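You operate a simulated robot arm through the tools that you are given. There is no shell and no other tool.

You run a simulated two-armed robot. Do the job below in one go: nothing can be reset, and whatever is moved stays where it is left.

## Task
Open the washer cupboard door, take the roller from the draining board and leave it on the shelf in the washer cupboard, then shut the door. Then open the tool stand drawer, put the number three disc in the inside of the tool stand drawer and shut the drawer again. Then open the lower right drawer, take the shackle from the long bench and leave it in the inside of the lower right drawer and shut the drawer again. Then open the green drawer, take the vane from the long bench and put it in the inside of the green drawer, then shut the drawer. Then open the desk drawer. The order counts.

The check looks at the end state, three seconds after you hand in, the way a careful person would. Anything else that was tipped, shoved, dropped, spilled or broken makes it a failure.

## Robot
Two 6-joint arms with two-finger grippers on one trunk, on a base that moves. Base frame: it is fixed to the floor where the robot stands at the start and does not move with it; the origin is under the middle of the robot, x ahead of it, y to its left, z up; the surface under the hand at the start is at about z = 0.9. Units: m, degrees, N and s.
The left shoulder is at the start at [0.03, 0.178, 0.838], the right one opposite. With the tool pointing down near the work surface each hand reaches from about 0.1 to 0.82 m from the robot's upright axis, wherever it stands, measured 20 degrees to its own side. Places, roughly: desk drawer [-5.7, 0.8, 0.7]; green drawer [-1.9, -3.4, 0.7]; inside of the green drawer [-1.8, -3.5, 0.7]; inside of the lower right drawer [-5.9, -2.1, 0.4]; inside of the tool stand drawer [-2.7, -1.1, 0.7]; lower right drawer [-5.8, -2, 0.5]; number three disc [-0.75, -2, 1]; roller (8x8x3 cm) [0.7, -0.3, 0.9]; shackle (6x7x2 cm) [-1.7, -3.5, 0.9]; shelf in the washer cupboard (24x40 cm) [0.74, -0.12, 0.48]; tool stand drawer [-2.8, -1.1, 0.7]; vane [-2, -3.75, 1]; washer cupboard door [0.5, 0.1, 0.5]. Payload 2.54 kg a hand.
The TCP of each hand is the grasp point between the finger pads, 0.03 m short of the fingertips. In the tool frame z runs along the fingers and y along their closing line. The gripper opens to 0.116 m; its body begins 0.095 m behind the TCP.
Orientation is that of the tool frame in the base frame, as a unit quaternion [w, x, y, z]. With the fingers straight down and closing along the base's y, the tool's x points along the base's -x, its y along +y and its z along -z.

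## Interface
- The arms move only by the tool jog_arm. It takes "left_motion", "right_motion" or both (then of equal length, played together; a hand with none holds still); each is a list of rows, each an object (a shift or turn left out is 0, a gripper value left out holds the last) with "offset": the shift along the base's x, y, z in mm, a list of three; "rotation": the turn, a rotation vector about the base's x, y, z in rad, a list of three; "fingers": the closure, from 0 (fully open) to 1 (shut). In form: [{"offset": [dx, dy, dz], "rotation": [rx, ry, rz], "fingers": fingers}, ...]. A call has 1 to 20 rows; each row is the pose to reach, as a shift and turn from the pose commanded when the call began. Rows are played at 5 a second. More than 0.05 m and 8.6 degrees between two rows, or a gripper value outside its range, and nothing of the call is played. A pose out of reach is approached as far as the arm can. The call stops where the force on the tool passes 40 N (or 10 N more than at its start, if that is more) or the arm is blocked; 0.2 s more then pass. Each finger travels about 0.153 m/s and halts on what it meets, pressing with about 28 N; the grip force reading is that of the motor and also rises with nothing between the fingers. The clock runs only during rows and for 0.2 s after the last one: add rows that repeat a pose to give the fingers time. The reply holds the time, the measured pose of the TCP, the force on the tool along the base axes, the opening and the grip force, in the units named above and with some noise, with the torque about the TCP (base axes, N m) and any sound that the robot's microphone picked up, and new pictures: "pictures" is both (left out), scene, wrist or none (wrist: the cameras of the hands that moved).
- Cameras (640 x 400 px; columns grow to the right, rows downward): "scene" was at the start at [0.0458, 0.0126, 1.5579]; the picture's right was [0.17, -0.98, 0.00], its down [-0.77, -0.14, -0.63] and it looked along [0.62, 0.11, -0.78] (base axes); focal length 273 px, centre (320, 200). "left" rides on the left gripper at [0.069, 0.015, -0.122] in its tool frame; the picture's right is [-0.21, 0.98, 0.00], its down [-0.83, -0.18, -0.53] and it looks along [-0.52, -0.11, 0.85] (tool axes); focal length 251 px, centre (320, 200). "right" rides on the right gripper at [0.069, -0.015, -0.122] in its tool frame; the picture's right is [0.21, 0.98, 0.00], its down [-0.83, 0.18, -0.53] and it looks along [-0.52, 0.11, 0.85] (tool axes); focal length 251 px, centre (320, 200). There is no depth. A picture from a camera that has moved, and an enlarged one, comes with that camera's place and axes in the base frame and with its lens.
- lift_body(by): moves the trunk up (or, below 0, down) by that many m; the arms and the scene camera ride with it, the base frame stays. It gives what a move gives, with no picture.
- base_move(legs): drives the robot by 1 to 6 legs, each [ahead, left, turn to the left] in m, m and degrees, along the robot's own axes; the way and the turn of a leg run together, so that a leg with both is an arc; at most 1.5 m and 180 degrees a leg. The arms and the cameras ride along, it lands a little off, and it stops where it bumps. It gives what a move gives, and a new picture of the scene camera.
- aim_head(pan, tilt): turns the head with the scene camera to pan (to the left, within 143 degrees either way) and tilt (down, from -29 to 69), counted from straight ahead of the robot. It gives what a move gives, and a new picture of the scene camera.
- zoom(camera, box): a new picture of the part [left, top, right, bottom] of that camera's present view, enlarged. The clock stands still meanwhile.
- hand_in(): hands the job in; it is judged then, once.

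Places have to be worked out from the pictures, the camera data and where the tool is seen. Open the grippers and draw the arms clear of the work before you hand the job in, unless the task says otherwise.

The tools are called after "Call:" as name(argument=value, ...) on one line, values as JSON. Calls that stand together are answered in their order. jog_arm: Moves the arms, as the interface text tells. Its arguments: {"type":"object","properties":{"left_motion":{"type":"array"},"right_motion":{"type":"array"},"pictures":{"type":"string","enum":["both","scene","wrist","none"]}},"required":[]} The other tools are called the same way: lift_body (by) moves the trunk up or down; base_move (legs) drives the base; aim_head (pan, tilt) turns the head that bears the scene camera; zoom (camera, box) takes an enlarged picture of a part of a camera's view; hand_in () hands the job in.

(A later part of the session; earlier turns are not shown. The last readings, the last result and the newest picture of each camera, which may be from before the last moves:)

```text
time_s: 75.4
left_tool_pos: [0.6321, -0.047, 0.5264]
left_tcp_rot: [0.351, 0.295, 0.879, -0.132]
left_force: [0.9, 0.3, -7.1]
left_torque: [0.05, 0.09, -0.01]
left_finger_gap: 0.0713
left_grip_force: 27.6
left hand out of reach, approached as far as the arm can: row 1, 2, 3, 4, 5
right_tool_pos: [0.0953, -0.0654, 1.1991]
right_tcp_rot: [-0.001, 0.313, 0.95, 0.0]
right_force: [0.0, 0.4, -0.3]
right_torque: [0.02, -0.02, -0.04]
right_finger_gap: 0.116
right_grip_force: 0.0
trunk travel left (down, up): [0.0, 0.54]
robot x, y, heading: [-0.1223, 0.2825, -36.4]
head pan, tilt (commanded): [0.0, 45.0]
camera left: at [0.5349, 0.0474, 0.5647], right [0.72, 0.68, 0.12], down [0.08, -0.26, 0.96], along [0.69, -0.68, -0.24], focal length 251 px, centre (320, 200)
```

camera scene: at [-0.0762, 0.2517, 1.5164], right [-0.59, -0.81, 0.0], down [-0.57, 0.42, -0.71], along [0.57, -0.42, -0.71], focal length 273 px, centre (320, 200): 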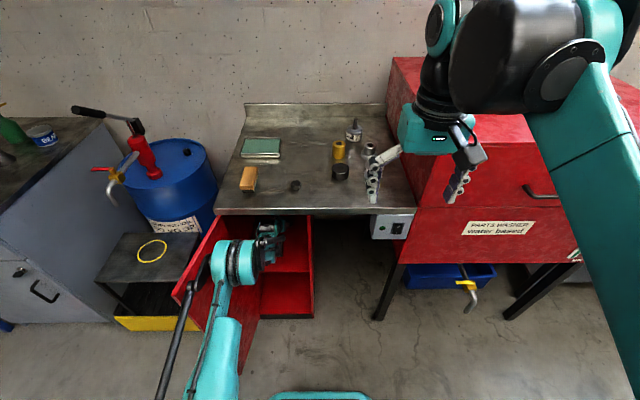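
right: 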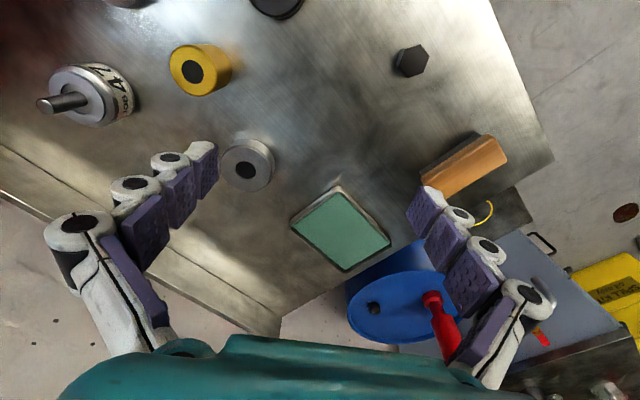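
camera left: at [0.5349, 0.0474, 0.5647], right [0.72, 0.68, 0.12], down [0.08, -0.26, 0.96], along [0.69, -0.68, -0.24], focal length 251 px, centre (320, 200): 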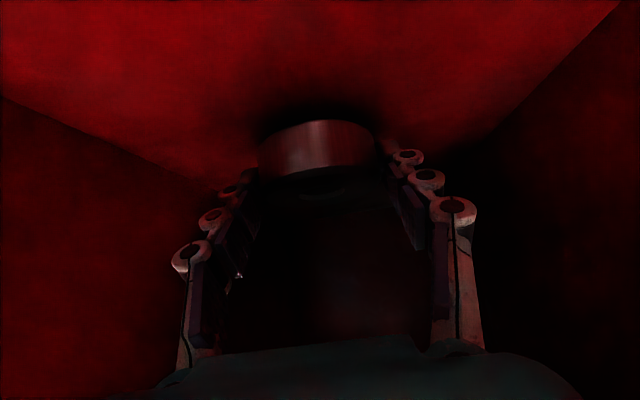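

The lower limit here is about z 0.526 at this distance, sloping with range. I'll bring the base 5 cm closer again and lower further.

Call:
base_move(legs=[[0.05, 0, 0]])

Call:
jog_arm(left_motion=[{"offset": [-18, 13, -5]}, {"offset": [-32, 23.6, -10]}, {"offset": [-32, 23.6, -15]}, {"offset": [-32, 23.6, -20]}, {"offset": [-32, 23.6, -24]}], pictures="wrist")

```text
time_s: 76.4
left_tool_pos: [0.6732, -0.0785, 0.5233]
left_tcp_rot: [0.35, 0.294, 0.88, -0.131]
left_force: [0.3, -0.4, -7.7]
left_torque: [0.04, 0.06, -0.01]
left_finger_gap: 0.0712
left_grip_force: 28.1
right_tool_pos: [0.1377, -0.0942, 1.1974]
right_tcp_rot: [-0.001, 0.312, 0.95, 0.0]
right_force: [-0.3, -0.6, 0.1]
right_torque: [0.04, 0.05, 0.02]
right_finger_gap: 0.1159
right_grip_force: 0.0
trunk travel left (down, up): [0.0, 0.54]
robot x, y, heading: [-0.0779, 0.2521, -36.2]
head pan, tilt (commanded): [0.0, 45.0]
camera scene: at [-0.0358, 0.222, 1.5164], right [-0.59, -0.81, 0.0], down [-0.57, 0.42, -0.71], along [0.57, -0.42, -0.71], focal length 273 px, centre (320, 200)
```

scene: 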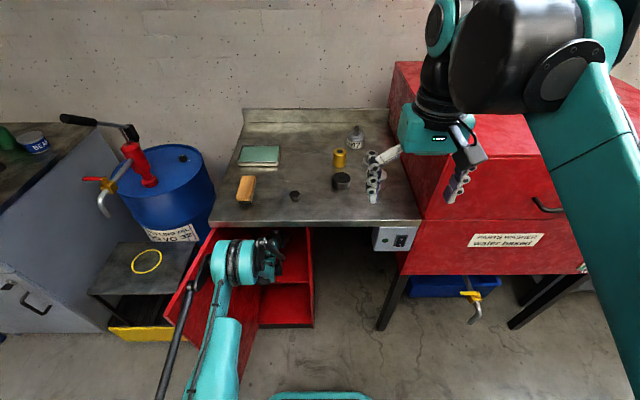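

```text
time_s: 77.6
left_tool_pos: [0.6397, -0.0536, 0.5071]
left_tcp_rot: [0.351, 0.294, 0.879, -0.132]
left_force: [-0.9, -0.5, -7.7]
left_torque: [0.03, 0.06, -0.01]
left_finger_gap: 0.0712
left_grip_force: 27.6
left hand out of reach, approached as far as the arm can: row 5
right_tool_pos: [0.1359, -0.0955, 1.1988]
right_tcp_rot: [0.0, 0.313, 0.95, 0.0]
right_force: [0.6, 0.2, 0.5]
right_torque: [0.03, 0.0, -0.02]
right_finger_gap: 0.1162
right_grip_force: 0.2
trunk travel left (down, up): [0.0, 0.54]
robot x, y, heading: [-0.0793, 0.2555, -36.3]
head pan, tilt (commanded): [0.0, 45.0]
camera left: at [0.5428, 0.0417, 0.5469], right [0.72, 0.68, 0.12], down [0.08, -0.26, 0.96], along [0.69, -0.68, -0.24], focal length 251 px, centre (320, 200)
```

left: 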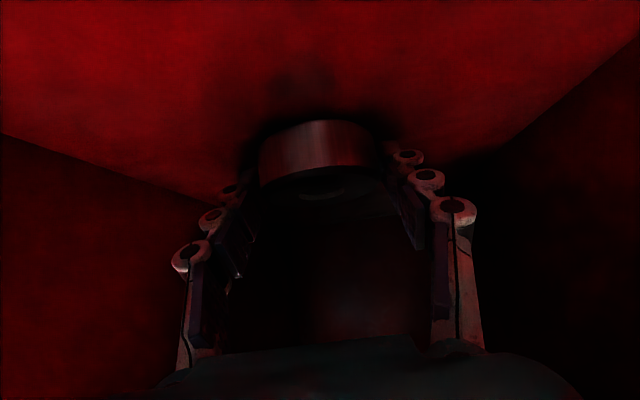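

At z 0.507 there is still no contact. I'll come 2 cm nearer and lower a further 1.5 cm in small steps.

Call:
jog_arm(left_motion=[{"offset": [-10, 7.4, -4]}, {"offset": [-18, 13.2, -8]}, {"offset": [-18, 13.2, -11]}, {"offset": [-18, 13.2, -14]}, {"offset": [-18, 13.2, -17]}], pictures="wrist")

```text
time_s: 78.8
left_tool_pos: [0.622, -0.0402, 0.5027]
left_tcp_rot: [0.352, 0.295, 0.879, -0.132]
left_force: [8.7, -4.0, 16.1]
left_torque: [0.0, -0.53, -0.03]
left_finger_gap: 0.0716
left_grip_force: 27.9
left hand out of reach, approached as far as the arm can: row 3, 4, 5
right_tool_pos: [0.1352, -0.0933, 1.1983]
right_tcp_rot: [0.001, 0.312, 0.95, 0.0]
right_force: [0.9, 0.2, 0.0]
right_torque: [0.03, 0.02, 0.01]
right_finger_gap: 0.1162
right_grip_force: 0.0
trunk travel left (down, up): [0.0, 0.54]
robot x, y, heading: [-0.0779, 0.2539, -36.3]
head pan, tilt (commanded): [0.0, 45.0]
camera left: at [0.5238, 0.0554, 0.541], right [0.72, 0.68, 0.13], down [0.08, -0.26, 0.96], along [0.69, -0.68, -0.24], focal length 251 px, centre (320, 200)
```

left: 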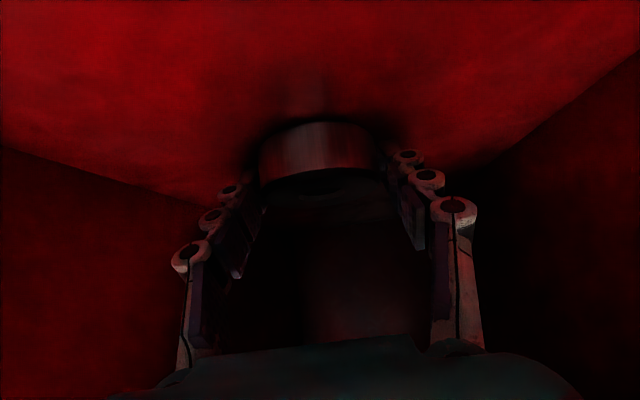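

The roller is now resting on the shelf (vertical force flipped to +16 N). I'll ease up 3 mm, open the fingers, and withdraw along the tool axis.

Call:
jog_arm(left_motion=[{"offset": [0, 0, 2]}, {"offset": [0, 0, 3], "fingers": 0.45}, {"offset": [0, 0, 3], "fingers": 0.3}, {"offset": [0, 0, 3], "fingers": 0.12}, {"offset": [0, 0, 3], "fingers": 0.1}, {"offset": [-12, 8.8, 18]}, {"offset": [-26, 19, 36]}, {"offset": [-42, 31, 55]}, {"offset": [-58, 43, 75]}], pictures="wrist")

```text
time_s: 80.8
left_tool_pos: [0.5904, -0.0159, 0.5929]
left_tcp_rot: [0.35, 0.295, 0.879, -0.131]
left_force: [0.6, 0.1, 0.1]
left_torque: [-0.03, 0.0, 0.01]
left_finger_gap: 0.1044
left_grip_force: 0.0
left hand out of reach, approached as far as the arm can: row 7, 8, 9
right_tool_pos: [0.1353, -0.0948, 1.1989]
right_tcp_rot: [0.0, 0.312, 0.95, 0.0]
right_force: [-1.7, 0.1, 0.4]
right_torque: [-0.01, -0.04, 0.0]
right_finger_gap: 0.1161
right_grip_force: 0.0
trunk travel left (down, up): [0.0, 0.54]
robot x, y, heading: [-0.0805, 0.2507, -36.4]
head pan, tilt (commanded): [0.0, 45.0]
camera left: at [0.4934, 0.0792, 0.632], right [0.72, 0.68, 0.12], down [0.08, -0.26, 0.96], along [0.69, -0.68, -0.24], focal length 251 px, centre (320, 200)
```

left: 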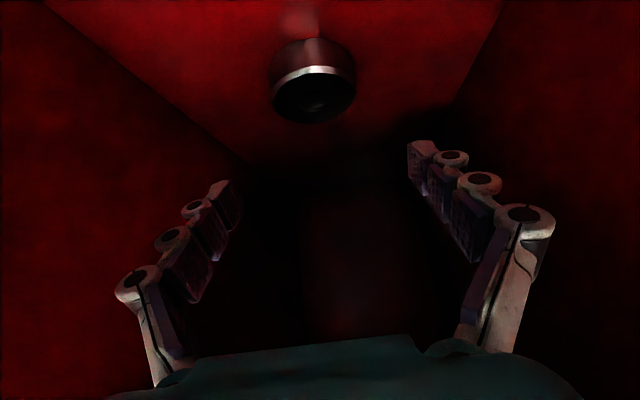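

The roller sits flat on the shelf and the hand is free above it. I'll back the base out 0.22 m, drawing the hand out of the cupboard.

Call:
base_move(legs=[[-0.22, 0, 0]])

```text
time_s: 82.4
left_tool_pos: [0.4188, 0.1099, 0.5926]
left_tcp_rot: [0.35, 0.295, 0.879, -0.132]
left_force: [-0.1, 1.3, 1.0]
left_torque: [-0.01, 0.01, -0.02]
left_finger_gap: 0.1044
left_grip_force: 0.0
right_tool_pos: [-0.0373, 0.0328, 1.1984]
right_tcp_rot: [0.001, 0.313, 0.95, -0.001]
right_force: [-1.2, 0.7, 0.0]
right_torque: [-0.01, -0.02, 0.0]
right_finger_gap: 0.1163
right_grip_force: 0.1
trunk travel left (down, up): [0.0, 0.54]
robot x, y, heading: [-0.2543, 0.3788, -36.4]
head pan, tilt (commanded): [0.0, 45.0]
camera scene: at [-0.2123, 0.3516, 1.5166], right [-0.59, -0.81, 0.0], down [-0.57, 0.42, -0.71], along [0.57, -0.42, -0.71], focal length 273 px, centre (320, 200)
```

scene: 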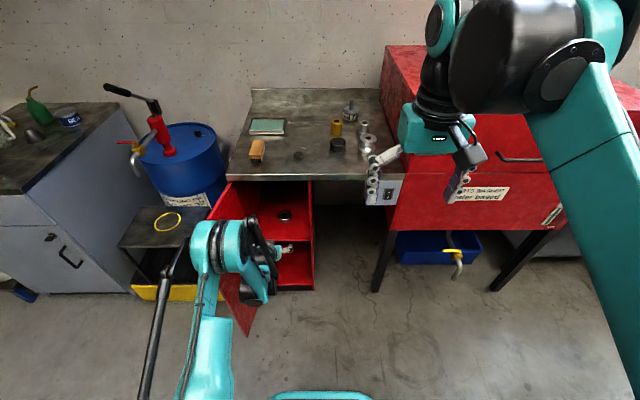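

The roller is visible on the shelf. To shut the door, I'll raise the left hand, cross over the open door to its outer side, yaw it 25° to the right, and come down beside the door at z≈0.76 (above the handle's height).

Call:
jog_arm(left_motion=[{"offset": [-16, 12, 45], "fingers": 0.5}, {"offset": [-32, 24, 90], "fingers": 1}, {"offset": [-40, 30, 135]}, {"offset": [-48, 35.5, 180]}, {"offset": [-56, 41, 227]}, {"offset": [-64.5, 47.4, 274]}, {"offset": [-68.5, 50.3, 321]}, {"offset": [-66.6, 61.4, 365]}, {"offset": [-40, 97.6, 370], "rotation": [0, 0, -0.0727]}, {"offset": [-13.3, 133.9, 370], "rotation": [0, 0, -0.145]}, {"offset": [13.3, 170.2, 370], "rotation": [0, 0, -0.218]}, {"offset": [40, 206.4, 370], "rotation": [0, 0, -0.291]}, {"offset": [66.6, 242.7, 370], "rotation": [0, 0, -0.364]}, {"offset": [96.7, 275.2, 370], "rotation": [0, 0, -0.436]}])

```text
time_s: 85.4
left_tool_pos: [0.5159, 0.3879, 0.9616]
left_tcp_rot: [0.314, 0.478, 0.795, -0.204]
left_force: [0.9, 0.5, 0.0]
left_torque: [0.0, 0.02, -0.01]
left_finger_gap: 0.0001
left_grip_force: 28.1
right_tool_pos: [-0.0373, 0.0335, 1.198]
right_tcp_rot: [0.0, 0.312, 0.95, -0.001]
right_force: [-0.5, 0.2, -0.3]
right_torque: [-0.01, 0.01, 0.01]
right_finger_gap: 0.1161
right_grip_force: 0.1
trunk travel left (down, up): [0.0, 0.54]
robot x, y, heading: [-0.2536, 0.3829, -36.6]
head pan, tilt (commanded): [0.0, 45.0]
camera scene: at [-0.2099, 0.3518, 1.5165], right [-0.59, -0.81, 0.0], down [-0.57, 0.42, -0.71], along [0.57, -0.42, -0.71], focal length 273 px, centre (320, 200)
camera left: at [0.4669, 0.5162, 1.0017], right [0.94, 0.31, 0.12], down [-0.04, -0.27, 0.96], along [0.33, -0.91, -0.24], focal length 251 px, centre (320, 200)
```

scene: 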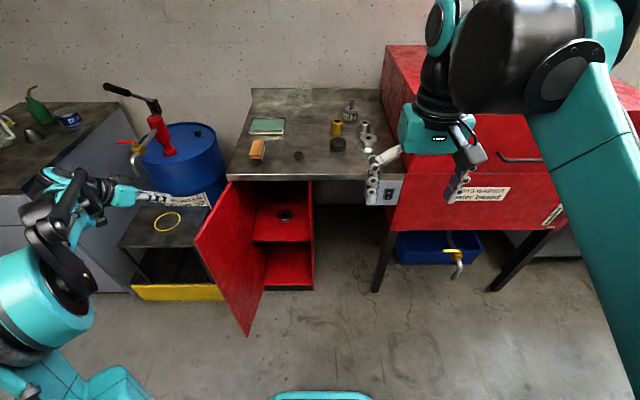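
left: 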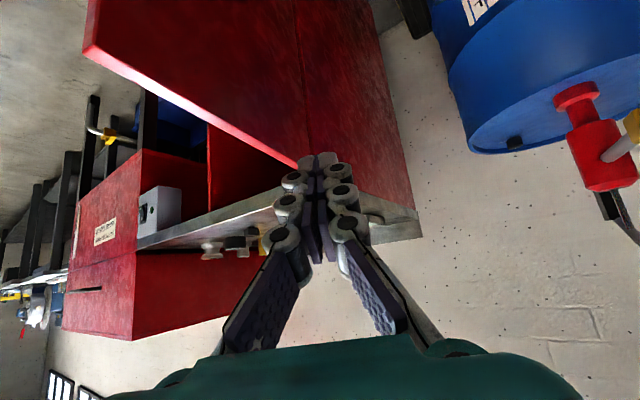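

The left hand is on the door's outer side as planned. I'll lower it to z 0.76 and push the door along its arc toward about 40°.

Call:
jog_arm(left_motion=[{"offset": [0, 0, -45]}, {"offset": [0, 0, -90]}, {"offset": [0, 0, -135]}, {"offset": [0, 0, -180]}, {"offset": [0, 0, -200]}, {"offset": [-33, -34, -200]}, {"offset": [-66, -69, -200]}, {"offset": [-89.4, -96.9, -200]}, {"offset": [-106.5, -125.3, -200]}, {"offset": [-117.7, -154.3, -200]}, {"offset": [-123.5, -186, -200]}, {"offset": [-124.3, -217.6, -200]}])

```text
time_s: 88.0
left_tool_pos: [0.3903, 0.1668, 0.7615]
left_tcp_rot: [0.313, 0.479, 0.795, -0.204]
left_force: [-0.2, 0.2, 0.3]
left_torque: [0.02, -0.04, -0.01]
left_finger_gap: 0.0
left_grip_force: 27.5
right_tool_pos: [-0.0382, 0.0331, 1.1975]
right_tcp_rot: [0.0, 0.312, 0.95, 0.0]
right_force: [0.4, 0.0, -0.6]
right_torque: [0.02, 0.01, 0.01]
right_finger_gap: 0.1157
right_grip_force: 0.1
trunk travel left (down, up): [0.0, 0.54]
robot x, y, heading: [-0.2503, 0.3814, -36.3]
head pan, tilt (commanded): [0.0, 45.0]
camera scene: at [-0.2113, 0.3504, 1.5166], right [-0.59, -0.81, 0.0], down [-0.57, 0.42, -0.71], along [0.57, -0.42, -0.71], focal length 273 px, centre (320, 200)
camera left: at [0.3417, 0.2935, 0.8019], right [0.94, 0.31, 0.12], down [-0.04, -0.27, 0.96], along [0.33, -0.91, -0.25], focal length 251 px, centre (320, 200)
```

scene: 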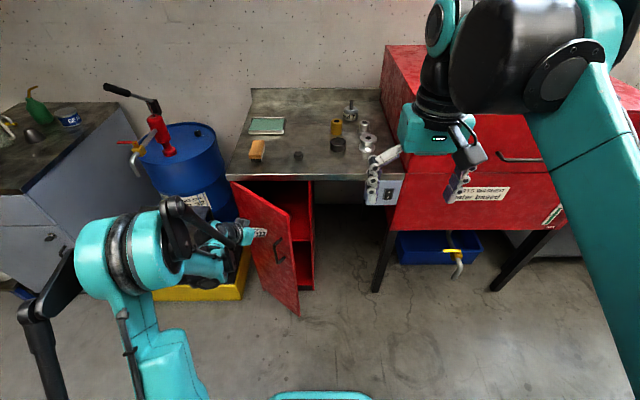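
left: 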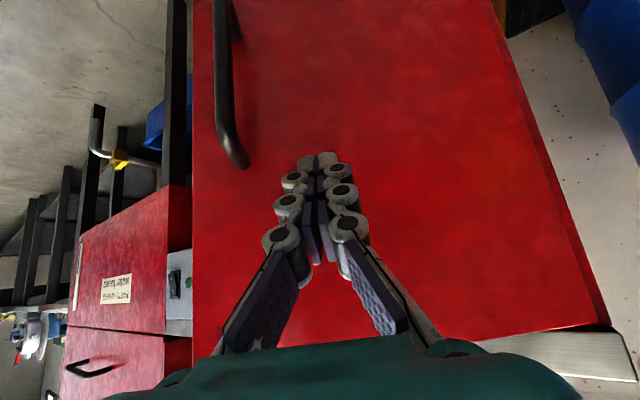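

The door has swung to about 42° and the fingertips sit on its face clear of the handle. I'll keep pushing to close it until it meets the frame.

Call:
jog_arm(left_motion=[{"offset": [5.6, -31.3, 0]}, {"offset": [16, -61.2, 0]}, {"offset": [31.7, -88.8, 0]}, {"offset": [52, -113.5, 0]}, {"offset": [64, -122, 0]}, {"offset": [74, -129.5, 0]}, {"offset": [84.3, -137.1, 0]}, {"offset": [92.4, -143, 0]}])

```text
time_s: 89.4
left_tool_pos: [0.4542, 0.0447, 0.7612]
left_tcp_rot: [0.307, 0.481, 0.796, -0.204]
left_force: [-12.8, 11.3, 5.7]
left_torque: [0.02, 0.02, -0.04]
left_finger_gap: 0.0
left_grip_force: 27.8
right_tool_pos: [-0.0389, 0.0336, 1.1987]
right_tcp_rot: [0.0, 0.312, 0.95, 0.0]
right_force: [-0.7, -0.9, 0.1]
right_torque: [0.02, 0.02, 0.02]
right_finger_gap: 0.116
right_grip_force: 0.1
trunk travel left (down, up): [0.0, 0.54]
robot x, y, heading: [-0.2565, 0.3837, -36.3]
head pan, tilt (commanded): [0.0, 45.0]
stopped in row 6 (left hand): the force on the tool passed its limit at 52 N (the readings are from after the stop); the commanded pose is now the measured one
camera scene: at [-0.2137, 0.3524, 1.5168], right [-0.59, -0.81, 0.0], down [-0.57, 0.42, -0.71], along [0.57, -0.42, -0.71], focal length 273 px, centre (320, 200)
camera left: at [0.4069, 0.1722, 0.8023], right [0.94, 0.31, 0.12], down [-0.03, -0.28, 0.96], along [0.33, -0.91, -0.26], focal length 251 px, centre (320, 200)
```

scene: 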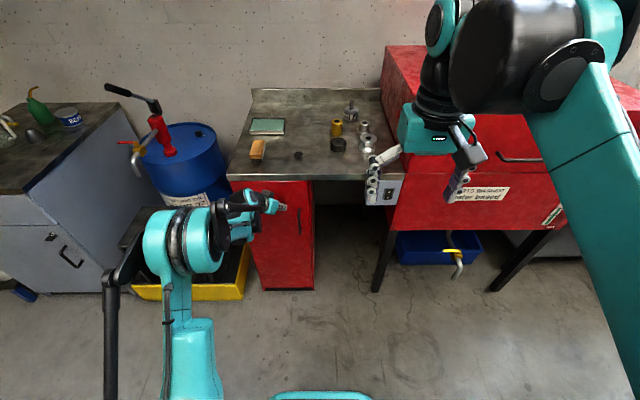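
left: 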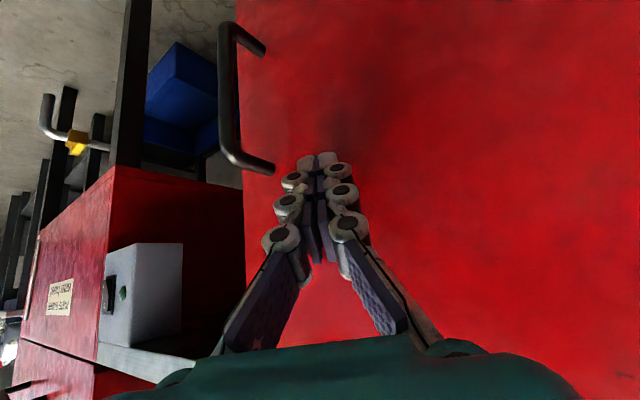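

The push stopped at 52 N, which suggests the door is against its frame. I'll zoom in to check that it is fully shut.

Call:
zoom(camera="scene", box=[220, 165, 340, 300])

```text
2.96 times, centred on (280, 232) of scene
camera zoom: at [-0.2137, 0.3524, 1.5168], right [-0.59, -0.81, 0.0], down [-0.57, 0.42, -0.71], along [0.57, -0.42, -0.71], focal length 809 px, centre (438, 104)
```

zoom: 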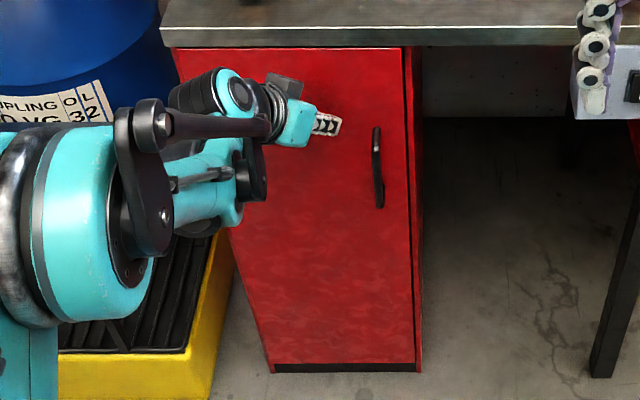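

The door looks fully shut and flush. I'll draw the left hand back and up, returning it to pointing down for travel.

Call:
jog_arm(left_motion=[{"offset": [-24.2, 17.8, 20]}, {"offset": [-48.4, 35.5, 45]}, {"offset": [-72.5, 53.3, 80]}, {"offset": [-92.7, 68.1, 120]}, {"offset": [-109.9, 86.9, 160]}, {"offset": [-127.1, 105.8, 200], "rotation": [0.115, 0.063, 0]}, {"offset": [-144.2, 124.6, 240], "rotation": [0.23, 0.126, 0]}, {"offset": [-161.5, 143.4, 280], "rotation": [0.345, 0.189, 0]}, {"offset": [-175.6, 166.3, 315], "rotation": [0.46, 0.252, 0]}, {"offset": [-189.9, 189.1, 350], "rotation": [0.575, 0.315, 0]}, {"offset": [-204.1, 212, 385], "rotation": [0.689, 0.377, 0]}], pictures="scene")

```text
time_s: 91.8
left_tool_pos: [0.2514, 0.2572, 1.1443]
left_tcp_rot: [-0.026, 0.51, 0.86, -0.01]
left_force: [-0.1, 0.7, -0.1]
left_torque: [-0.01, 0.01, 0.02]
left_finger_gap: 0.0
left_grip_force: 27.9
right_tool_pos: [-0.0374, 0.0327, 1.1975]
right_tcp_rot: [0.0, 0.312, 0.95, 0.001]
right_force: [-0.1, -0.4, -0.3]
right_torque: [0.03, -0.01, 0.0]
right_finger_gap: 0.1161
right_grip_force: 0.0
trunk travel left (down, up): [0.0, 0.54]
robot x, y, heading: [-0.2557, 0.3829, -36.3]
head pan, tilt (commanded): [0.0, 45.0]
camera scene: at [-0.2116, 0.3511, 1.5166], right [-0.59, -0.81, 0.0], down [-0.57, 0.42, -0.71], along [0.57, -0.42, -0.71], focal length 273 px, centre (320, 200)
```

scene: 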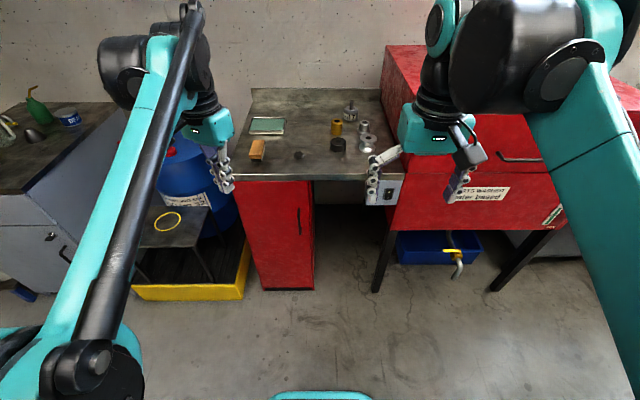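

The door stays shut, so the first part is done. Next is the number three disc near [-0.75, -2.0]; I'll edge forward away from the trolley and strafe right along the bench row, then look.

Call:
base_move(legs=[[0.08, 0, 0], [0, -1.0, 0]])

Call:
aim_head(pan=-45, tilt=30)

```text
time_s: 97.6
left_tool_pos: [-0.2652, -0.5869, 1.1427]
left_tcp_rot: [-0.025, 0.505, 0.863, -0.011]
left_force: [-0.2, 0.5, 0.3]
left_torque: [0.04, 0.0, 0.02]
left_finger_gap: 0.0
left_grip_force: 28.0
right_tool_pos: [-0.5535, -0.8146, 1.1971]
right_tcp_rot: [0.0, 0.307, 0.952, 0.001]
right_force: [0.5, 0.0, -0.3]
right_torque: [-0.02, -0.02, -0.02]
right_finger_gap: 0.1164
right_grip_force: 0.0
trunk travel left (down, up): [0.0, 0.54]
robot x, y, heading: [-0.775, -0.4685, -35.8]
head pan, tilt (commanded): [0.0, 45.0]
camera scene: at [-0.7296, -0.4981, 1.5166], right [-0.58, -0.81, 0.0], down [-0.57, 0.41, -0.71], along [0.57, -0.41, -0.71], focal length 273 px, centre (320, 200)
```

scene: 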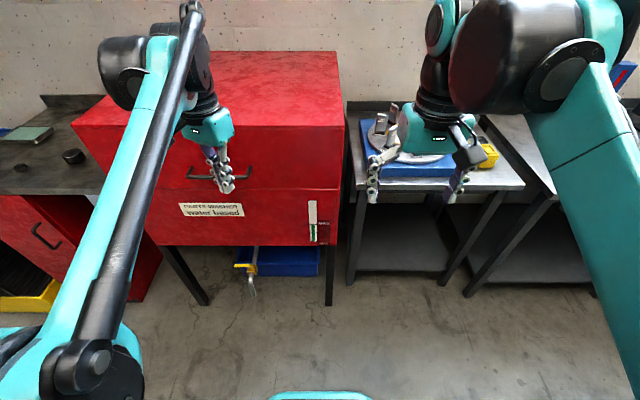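

```text
time_s: 98.7
left_tool_pos: [-0.2652, -0.5855, 1.1427]
left_tcp_rot: [-0.024, 0.505, 0.863, -0.01]
left_force: [0.5, -0.6, -0.3]
left_torque: [-0.01, 0.0, -0.04]
left_finger_gap: 0.0001
left_grip_force: 28.5
right_tool_pos: [-0.5515, -0.8129, 1.1978]
right_tcp_rot: [0.0, 0.307, 0.952, 0.0]
right_force: [-0.1, -0.3, -0.7]
right_torque: [0.01, -0.01, -0.03]
right_finger_gap: 0.1155
right_grip_force: 0.0
trunk travel left (down, up): [0.0, 0.54]
robot x, y, heading: [-0.7712, -0.4676, -35.8]
head pan, tilt (commanded): [-45.0, 30.0]
camera scene: at [-0.7807, -0.5395, 1.5392], right [-0.99, -0.16, 0.0], down [-0.08, 0.49, -0.87], along [0.14, -0.85, -0.5], focal length 273 px, centre (320, 200)
```

scene: 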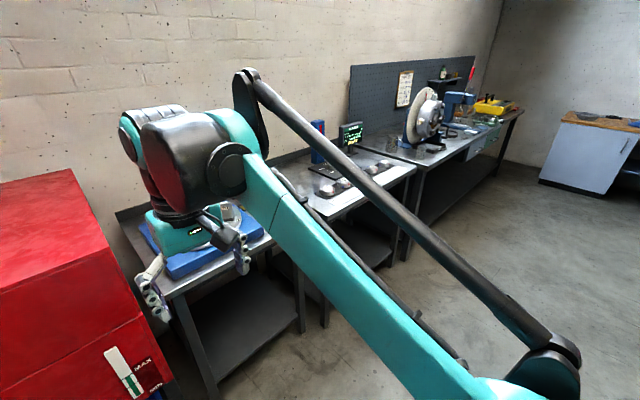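

I'm at gl≈-0.83 along the row; the disc table is about 1.2 m further right. I'll strafe right again and look at that table.

Call:
base_move(legs=[[0, -1.2, 0]])

Call:
aim_head(pan=0, tilt=40)

```text
time_s: 104.8
left_tool_pos: [-0.9694, -1.5639, 1.1434]
left_tcp_rot: [-0.024, 0.507, 0.861, -0.01]
left_force: [0.6, -0.2, -0.6]
left_torque: [0.01, 0.0, -0.03]
left_finger_gap: 0.0
left_grip_force: 28.4
right_tool_pos: [-1.2576, -1.7897, 1.1973]
right_tcp_rot: [0.0, 0.309, 0.951, 0.0]
right_force: [0.2, -0.6, -0.7]
right_torque: [0.03, 0.02, -0.02]
right_finger_gap: 0.116
right_grip_force: 0.1
trunk travel left (down, up): [0.0, 0.54]
robot x, y, heading: [-1.4753, -1.4427, -36.0]
head pan, tilt (commanded): [-45.0, 30.0]
camera scene: at [-1.4846, -1.5142, 1.5392], right [-0.99, -0.16, 0.0], down [-0.08, 0.49, -0.87], along [0.14, -0.86, -0.5], focal length 273 px, centre (320, 200)
```

scene: 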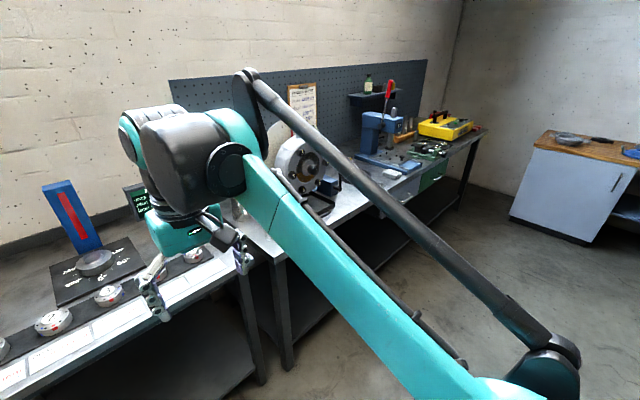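

```text
time_s: 105.9
left_tool_pos: [-0.9688, -1.5629, 1.1438]
left_tcp_rot: [-0.024, 0.507, 0.862, -0.01]
left_force: [0.0, 0.1, 0.0]
left_torque: [-0.02, 0.0, -0.01]
left_finger_gap: 0.0
left_grip_force: 27.6
right_tool_pos: [-1.2558, -1.7884, 1.1976]
right_tcp_rot: [0.0, 0.309, 0.951, 0.0]
right_force: [-0.3, 0.0, 0.4]
right_torque: [0.04, 0.02, 0.0]
right_finger_gap: 0.116
right_grip_force: 0.1
trunk travel left (down, up): [0.0, 0.54]
robot x, y, heading: [-1.4786, -1.4454, -36.0]
head pan, tilt (commanded): [0.0, 40.0]
camera scene: at [-1.4298, -1.4746, 1.5239], right [-0.59, -0.81, 0.0], down [-0.52, 0.38, -0.77], along [0.62, -0.45, -0.64], focal length 273 px, centre (320, 200)
```

scene: 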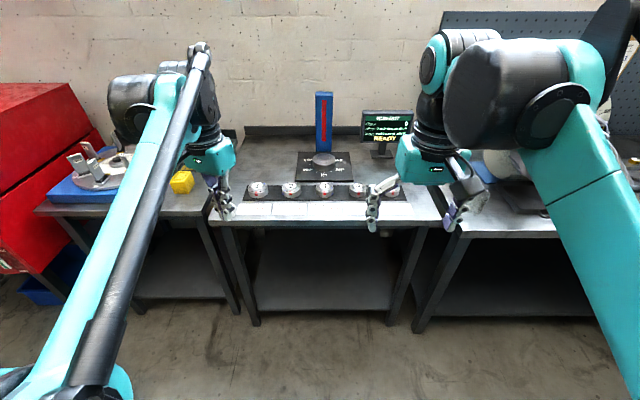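

There's a rack with five discs on the table. I'll zoom to read their numbers.

Call:
zoom(camera="scene", box=[230, 140, 420, 230])

Call:
zoom(camera="scene", box=[235, 172, 345, 225])

Call:
zoom(camera="scene", box=[290, 85, 430, 185])

```text
3.37 times, centred on (325, 185) of scene
camera zoom: at [-1.4298, -1.4746, 1.5239], right [-0.59, -0.81, 0.0], down [-0.52, 0.38, -0.77], along [0.62, -0.45, -0.64], focal length 919 px, centre (303, 250)
```

zoom: 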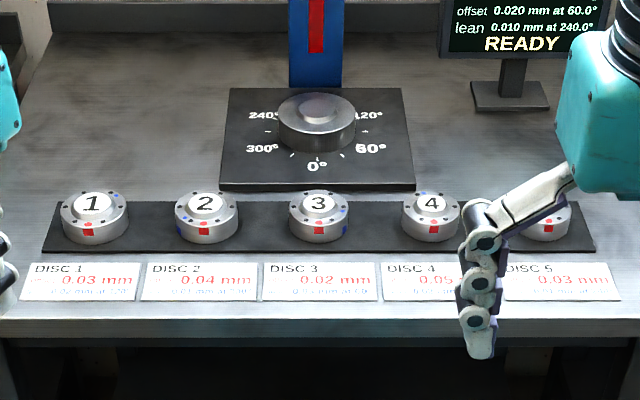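

```text
5.82 times, centred on (290, 198) of scene
camera zoom: at [-1.4298, -1.4746, 1.5239], right [-0.59, -0.81, 0.0], down [-0.52, 0.38, -0.77], along [0.62, -0.45, -0.64], focal length 1588 px, centre (494, 209)
```

zoom: 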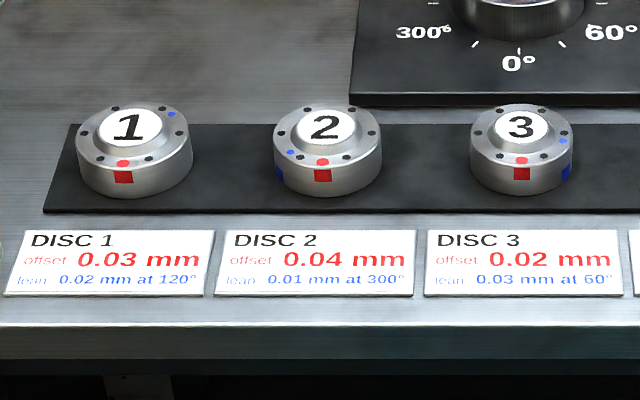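

```text
4.00 times, centred on (360, 135) of scene
camera zoom: at [-1.4298, -1.4746, 1.5239], right [-0.59, -0.81, 0.0], down [-0.52, 0.38, -0.77], along [0.62, -0.45, -0.64], focal length 1092 px, centre (160, 460)
```

zoom: 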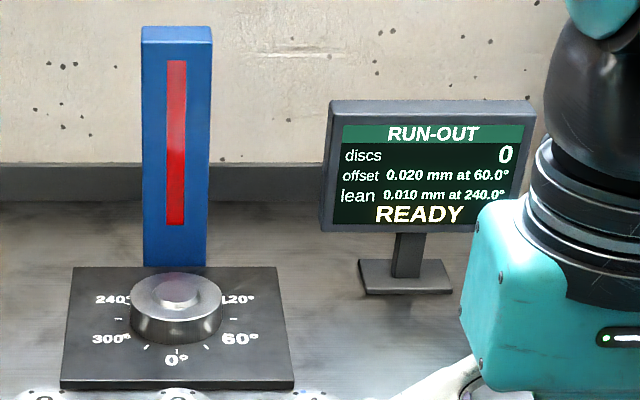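

Disc 3 is clearly the middle one, about 0.84 m ahead and 1 cm right. I'll drive forward 0.17 m to bring it in reach and raise the trunk 5 cm back to nominal.

Call:
base_move(legs=[[0.17, 0, 0]])

Call:
lift_body(by=0.05)

Call:
aim_head(pan=0, tilt=50)

```text
time_s: 107.4
left_tool_pos: [-0.8326, -1.6615, 1.1407]
left_tcp_rot: [-0.024, 0.506, 0.862, -0.011]
left_force: [1.3, 0.0, 0.5]
left_torque: [-0.01, 0.05, -0.02]
left_finger_gap: 0.0
left_grip_force: 28.0
right_tool_pos: [-1.1203, -1.8886, 1.1974]
right_tcp_rot: [0.0, 0.308, 0.951, 0.0]
right_force: [0.7, -0.1, -0.4]
right_torque: [0.02, 0.06, 0.0]
right_finger_gap: 0.1158
right_grip_force: 0.1
trunk travel left (down, up): [0.0, 0.54]
robot x, y, heading: [-1.3388, -1.5377, -35.7]
head pan, tilt (commanded): [0.0, 40.0]
camera scene: at [-1.2927, -1.5737, 1.5238], right [-0.59, -0.81, 0.0], down [-0.52, 0.38, -0.77], along [0.62, -0.45, -0.64], focal length 273 px, centre (320, 200)
```

scene: 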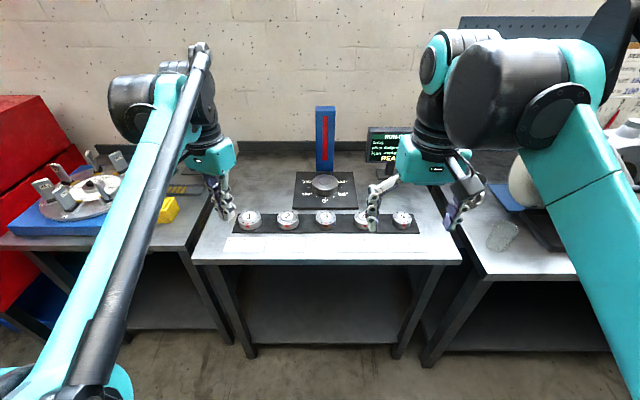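

```text
time_s: 108.3
left_tool_pos: [-0.8328, -1.6611, 1.1928]
left_tcp_rot: [-0.024, 0.507, 0.861, -0.01]
left_force: [0.6, -0.4, -1.4]
left_torque: [0.0, 0.02, -0.02]
left_finger_gap: 0.0002
left_grip_force: 28.1
right_tool_pos: [-1.12, -1.887, 1.2487]
right_tcp_rot: [0.0, 0.309, 0.951, 0.0]
right_force: [0.4, -0.8, -0.3]
right_torque: [0.05, 0.02, 0.01]
right_finger_gap: 0.1162
right_grip_force: 0.1
trunk travel left (down, up): [-0.05, 0.49]
robot x, y, heading: [-1.3379, -1.5379, -35.8]
head pan, tilt (commanded): [0.0, 40.0]
```

```text
time_s: 109.0
left_tool_pos: [-0.834, -1.6612, 1.1928]
left_tcp_rot: [-0.024, 0.507, 0.862, -0.01]
left_force: [-0.3, 0.0, 0.8]
left_torque: [0.06, 0.03, 0.01]
left_finger_gap: 0.0002
left_grip_force: 28.5
right_tool_pos: [-1.1211, -1.8866, 1.2477]
right_tcp_rot: [0.001, 0.308, 0.951, 0.0]
right_force: [-0.4, 0.1, 1.1]
right_torque: [0.03, 0.02, 0.04]
right_finger_gap: 0.1162
right_grip_force: 0.1
trunk travel left (down, up): [-0.05, 0.49]
robot x, y, heading: [-1.3439, -1.5403, -35.6]
head pan, tilt (commanded): [0.0, 50.0]
camera scene: at [-1.3005, -1.568, 1.5597], right [-0.59, -0.81, 0.0], down [-0.62, 0.45, -0.64], along [0.52, -0.38, -0.77], focal length 273 px, centre (320, 200)
```

scene: 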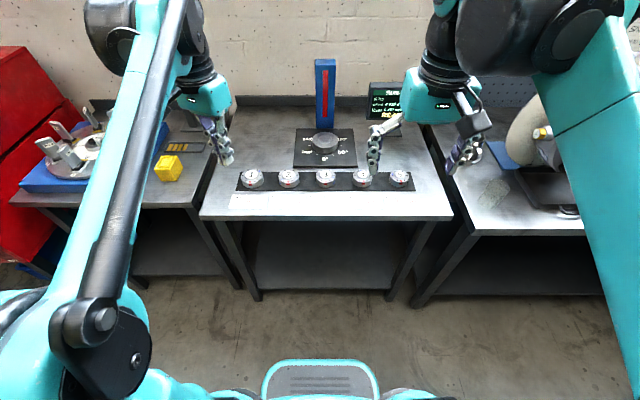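

Disc 3 is now about 0.69 m ahead. I'll bring the right hand over it at z≈1.06 with the fingers part open, while drawing the left hand aside.

Call:
jog_arm(right_motion=[{"offset": [35.5, -6.6, -21.1], "fingers": 0.2}, {"offset": [71, -13.1, -42.2]}, {"offset": [106.6, -19.7, -63.3]}, {"offset": [142.1, -26.2, -84.4]}, {"offset": [177.7, -32.8, -105.6]}, {"offset": [213.2, -39.3, -126.7]}, {"offset": [248.7, -45.9, -147.8]}, {"offset": [284.3, -52.4, -168.9]}, {"offset": [319.8, -59, -190]}], left_motion=[{"offset": [-7.6, 12.3, 0]}, {"offset": [-15.1, 24.7, 0]}, {"offset": [-22.7, 37, 0]}, {"offset": [-30.2, 49.3, 0]}, {"offset": [-37.8, 61.7, 0]}, {"offset": [-45.3, 74, 0]}, {"offset": [-52.9, 86.3, 0]}, {"offset": [-60.4, 98.7, 0]}, {"offset": [-68, 111, 0]}])

```text
time_s: 111.0
left_tool_pos: [-0.9001, -1.5505, 1.1939]
left_tcp_rot: [-0.024, 0.506, 0.862, -0.01]
left_force: [1.0, 1.2, -0.1]
left_torque: [-0.03, 0.03, 0.03]
left_finger_gap: 0.0
left_grip_force: 28.1
right_tool_pos: [-0.7977, -1.946, 1.0576]
right_tcp_rot: [-0.001, 0.31, 0.951, -0.001]
right_force: [0.5, -0.2, 0.3]
right_torque: [0.01, 0.06, -0.02]
right_finger_gap: 0.0928
right_grip_force: 0.0
trunk travel left (down, up): [-0.05, 0.49]
robot x, y, heading: [-1.3379, -1.5409, -36.0]
head pan, tilt (commanded): [0.0, 50.0]
camera scene: at [-1.2991, -1.5684, 1.5596], right [-0.59, -0.81, 0.0], down [-0.62, 0.45, -0.64], along [0.52, -0.38, -0.77], focal length 273 px, centre (320, 200)
camera right: at [-0.8628, -1.9174, 1.1811], right [0.4, 0.92, 0.0], down [0.78, -0.34, 0.53], along [0.49, -0.21, -0.85], focal length 251 px, centre (320, 200)
camera left: at [-0.9154, -1.4831, 1.3174], right [0.96, 0.29, -0.05], down [0.27, -0.81, 0.51], along [0.11, -0.51, -0.86], focal length 251 px, centre (320, 200)
```

scene: 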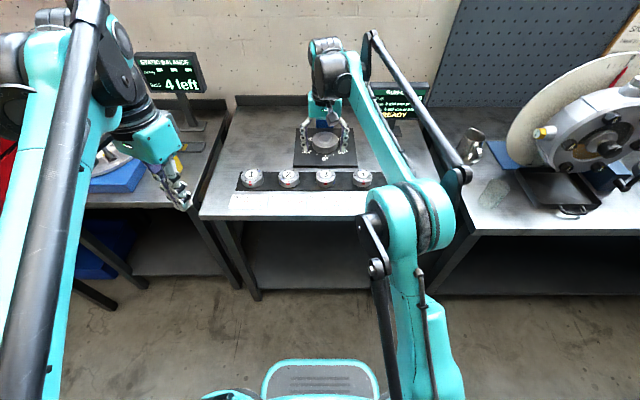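
right: 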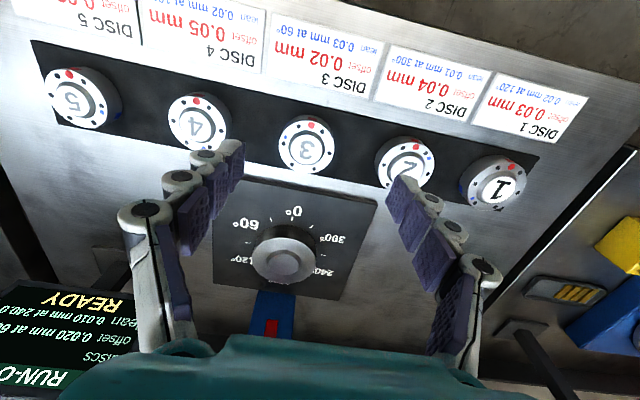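
left: 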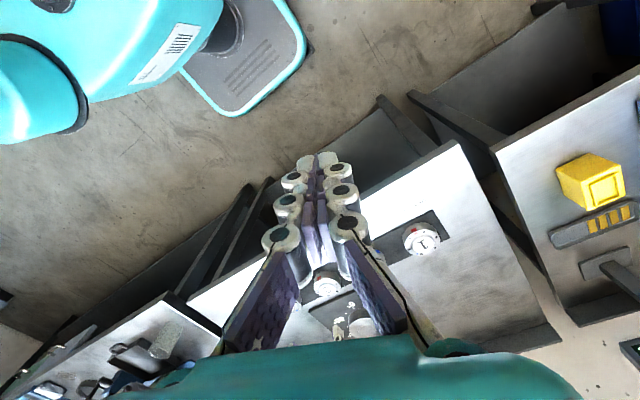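

The right wrist camera puts disc 3 at about [-0.785, -1.967], so the hand needs about 12 mm and -21 mm of correction. I'll correct and descend to z≈0.99, then re-check.

Call:
jog_arm(right_motion=[{"offset": [6, -10, -20]}, {"offset": [12.5, -21, -45]}, {"offset": [12.5, -21, -68]}, {"offset": [12.5, -21, -68]}], pictures="wrist")

```text
time_s: 112.0
left_tool_pos: [-0.901, -1.5499, 1.1941]
left_tcp_rot: [-0.024, 0.506, 0.862, -0.01]
left_force: [0.0, 0.0, -0.1]
left_torque: [0.03, 0.0, -0.01]
left_finger_gap: 0.0002
left_grip_force: 27.7
right_tool_pos: [-0.7878, -1.967, 0.9922]
right_tcp_rot: [0.0, 0.308, 0.951, 0.0]
right_force: [-0.1, -0.2, -0.3]
right_torque: [0.0, 0.04, 0.0]
right_finger_gap: 0.0928
right_grip_force: 0.0
trunk travel left (down, up): [-0.05, 0.49]
robot x, y, heading: [-1.3382, -1.5416, -36.0]
head pan, tilt (commanded): [0.0, 50.0]
camera right: at [-0.8528, -1.9378, 1.1144], right [0.4, 0.92, 0.0], down [0.78, -0.34, 0.53], along [0.49, -0.21, -0.85], focal length 251 px, centre (320, 200)
```

right: 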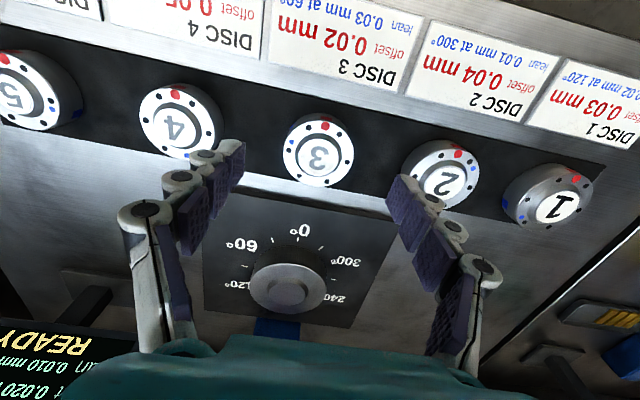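

Disc 3 is centred under the fingers to within 2 mm. I'll descend to z 0.94 and close.

Call:
jog_arm(right_motion=[{"offset": [1, 0, -20]}, {"offset": [2, 0, -40]}, {"offset": [2, 0, -52]}, {"offset": [2, 0, -52], "fingers": 0.4}, {"offset": [2, 0, -52], "fingers": 0.55}, {"offset": [2, 0, -52], "fingers": 0.6}], pictures="wrist")

```text
time_s: 113.4
left_tool_pos: [-0.9016, -1.55, 1.1947]
left_tcp_rot: [-0.024, 0.506, 0.862, -0.01]
left_force: [-0.5, -0.3, -0.4]
left_torque: [0.01, -0.01, -0.01]
left_finger_gap: 0.0001
left_grip_force: 28.6
right_tool_pos: [-0.7861, -1.9671, 0.9383]
right_tcp_rot: [0.0, 0.308, 0.952, 0.0]
right_force: [-0.8, 0.5, -0.2]
right_torque: [0.01, 0.0, 0.05]
right_finger_gap: 0.0466
right_grip_force: 0.1
trunk travel left (down, up): [-0.05, 0.49]
robot x, y, heading: [-1.3389, -1.5421, -35.9]
head pan, tilt (commanded): [0.0, 50.0]
camera right: at [-0.8511, -1.9378, 1.0615], right [0.4, 0.92, 0.0], down [0.78, -0.34, 0.53], along [0.49, -0.21, -0.85], focal length 251 px, centre (320, 200)
```

right: 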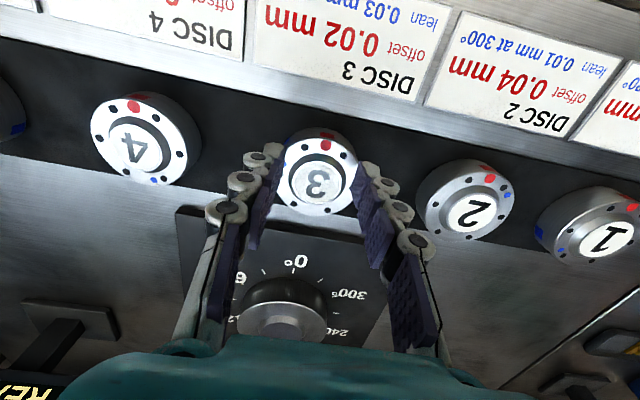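

The fingers closed to 47 mm without touching, so the disc sits lower than assumed (top near z≈0.90). I'll reopen, go down another 10 mm and check before continuing.

Call:
jog_arm(right_motion=[{"offset": [0, 0, 0], "fingers": 0.3}, {"offset": [0, 0, 0], "fingers": 0.2}, {"offset": [2, -1, -6], "fingers": 0.2}, {"offset": [4, -2, -12], "fingers": 0.2}, {"offset": [4, -2, -12], "fingers": 0.2}], pictures="wrist")

Call:
zoom(camera="scene", box=[280, 120, 400, 200])

```text
time_s: 114.6
left_tool_pos: [-0.9017, -1.5495, 1.1949]
left_tcp_rot: [-0.024, 0.507, 0.862, -0.01]
left_force: [-0.1, -0.5, -0.3]
left_torque: [0.02, -0.01, 0.01]
left_finger_gap: 0.0
left_grip_force: 27.9
right_tool_pos: [-0.7814, -1.968, 0.9269]
right_tcp_rot: [0.0, 0.308, 0.952, -0.001]
right_force: [0.0, 0.3, 0.6]
right_torque: [-0.01, 0.01, -0.01]
right_finger_gap: 0.093
right_grip_force: 0.1
trunk travel left (down, up): [-0.05, 0.49]
robot x, y, heading: [-1.337, -1.5379, -35.9]
head pan, tilt (commanded): [0.0, 50.0]
camera right: at [-0.8472, -1.9395, 1.0493], right [0.4, 0.92, 0.0], down [0.78, -0.34, 0.53], along [0.49, -0.21, -0.85], focal length 251 px, centre (320, 200)
```

right: 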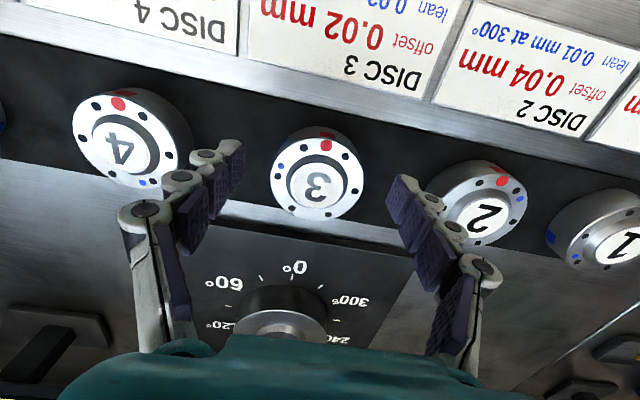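

```text
5.00 times, centred on (340, 160) of scene
camera zoom: at [-1.3005, -1.568, 1.5597], right [-0.59, -0.81, 0.0], down [-0.62, 0.45, -0.64], along [0.52, -0.38, -0.77], focal length 1365 px, centre (220, 400)
```

zoom: 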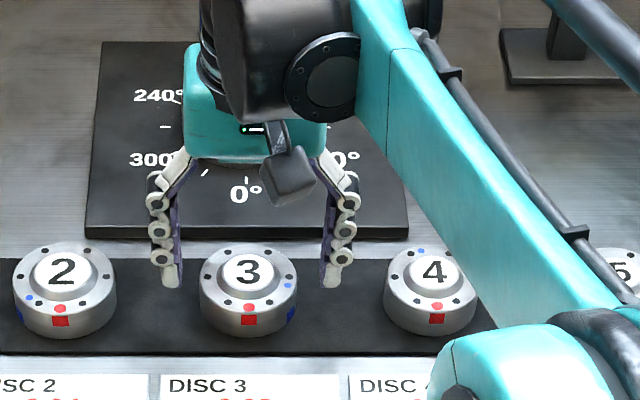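

Comparing both cameras, the disc's top is near z 0.907 and the fingertips (z≈0.897) now just straddle it. I'll go down another 10 mm and close.

Call:
jog_arm(right_motion=[{"offset": [2, -1, -5]}, {"offset": [2, -1, -10]}, {"offset": [2, -1, -10], "fingers": 0.35}, {"offset": [2, -1, -10], "fingers": 0.5}, {"offset": [2, -1, -10], "fingers": 0.6}, {"offset": [2, -1, -10], "fingers": 0.6}], pictures="wrist")

```text
time_s: 116.0
left_tool_pos: [-0.9024, -1.5488, 1.1954]
left_tcp_rot: [-0.024, 0.506, 0.862, -0.011]
left_force: [0.3, 0.0, -0.4]
left_torque: [0.0, -0.01, 0.02]
left_finger_gap: 0.0
left_grip_force: 27.5
right_tool_pos: [-0.7803, -1.9687, 0.919]
right_tcp_rot: [0.0, 0.308, 0.951, -0.001]
right_force: [0.5, 0.0, 19.9]
right_torque: [0.08, -0.18, 0.02]
right_finger_gap: 0.0475
right_grip_force: 0.7
trunk travel left (down, up): [-0.05, 0.49]
robot x, y, heading: [-1.3383, -1.5401, -35.9]
head pan, tilt (commanded): [0.0, 50.0]
camera right: at [-0.8465, -1.939, 1.0408], right [0.4, 0.92, 0.0], down [0.77, -0.34, 0.54], along [0.49, -0.21, -0.84], focal length 251 px, centre (320, 200)
```

right: 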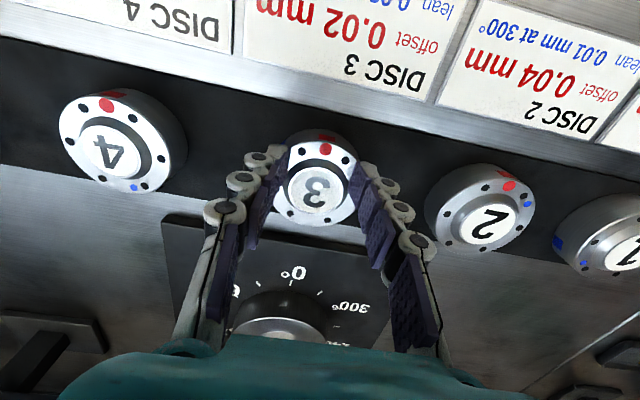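

The fingertips rode up onto the rim (20 N upward), so the rim top is at about z 0.889. I'll lift 5 mm, reopen, move 9 mm forward, and go down properly to z 0.90 before closing.

Call:
jog_arm(right_motion=[{"offset": [0, 0, 6]}, {"offset": [0, 0, 12], "fingers": 0.3}, {"offset": [0, 0, 12], "fingers": 0.2}, {"offset": [4, -3, 12], "fingers": 0.2}, {"offset": [7.5, -5.3, 4]}, {"offset": [7.5, -5.3, -6]}, {"offset": [7.5, -5.3, -14]}, {"offset": [7.5, -5.3, -20]}, {"offset": [7.5, -5.3, -20]}], pictures="wrist")

Call:
zoom(camera="scene", box=[280, 120, 400, 200])

```text
time_s: 118.0
left_tool_pos: [-0.9015, -1.55, 1.1946]
left_tcp_rot: [-0.023, 0.506, 0.862, -0.01]
left_force: [0.0, 0.6, -0.7]
left_torque: [0.0, 0.02, 0.01]
left_finger_gap: 0.0003
left_grip_force: 28.2
right_tool_pos: [-0.7716, -1.9761, 0.897]
right_tcp_rot: [0.0, 0.308, 0.951, 0.001]
right_force: [0.0, -0.8, -0.2]
right_torque: [0.01, -0.02, 0.02]
right_finger_gap: 0.0926
right_grip_force: 0.1
trunk travel left (down, up): [-0.05, 0.49]
robot x, y, heading: [-1.3396, -1.5408, -35.8]
head pan, tilt (commanded): [0.0, 50.0]
camera right: at [-0.8379, -1.9461, 1.0191], right [0.4, 0.92, 0.0], down [0.78, -0.34, 0.53], along [0.49, -0.21, -0.85], focal length 251 px, centre (320, 200)
```

right: 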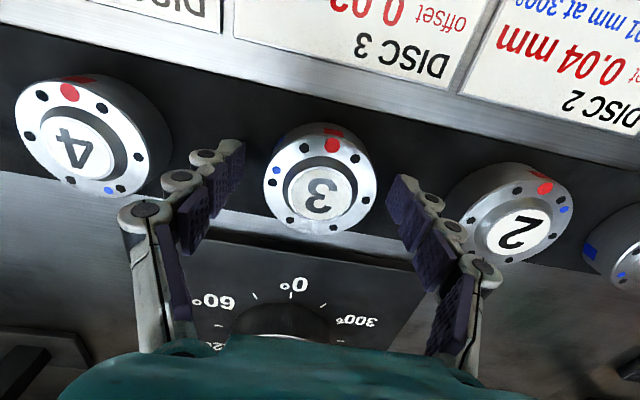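

```text
5.00 times, centred on (340, 160) of scene
camera zoom: at [-1.3004, -1.568, 1.5597], right [-0.59, -0.81, 0.0], down [-0.62, 0.45, -0.64], along [0.52, -0.38, -0.77], focal length 1365 px, centre (220, 400)
```

zoom: 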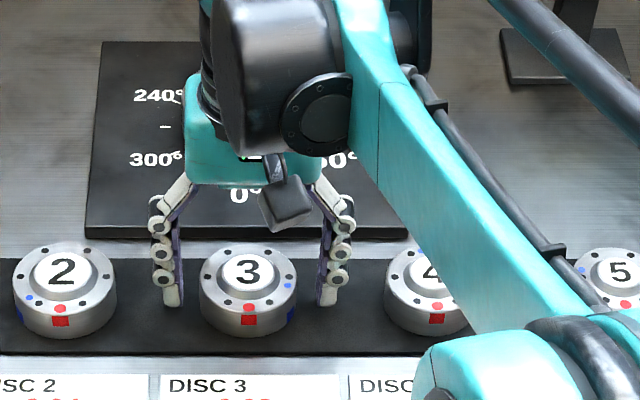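

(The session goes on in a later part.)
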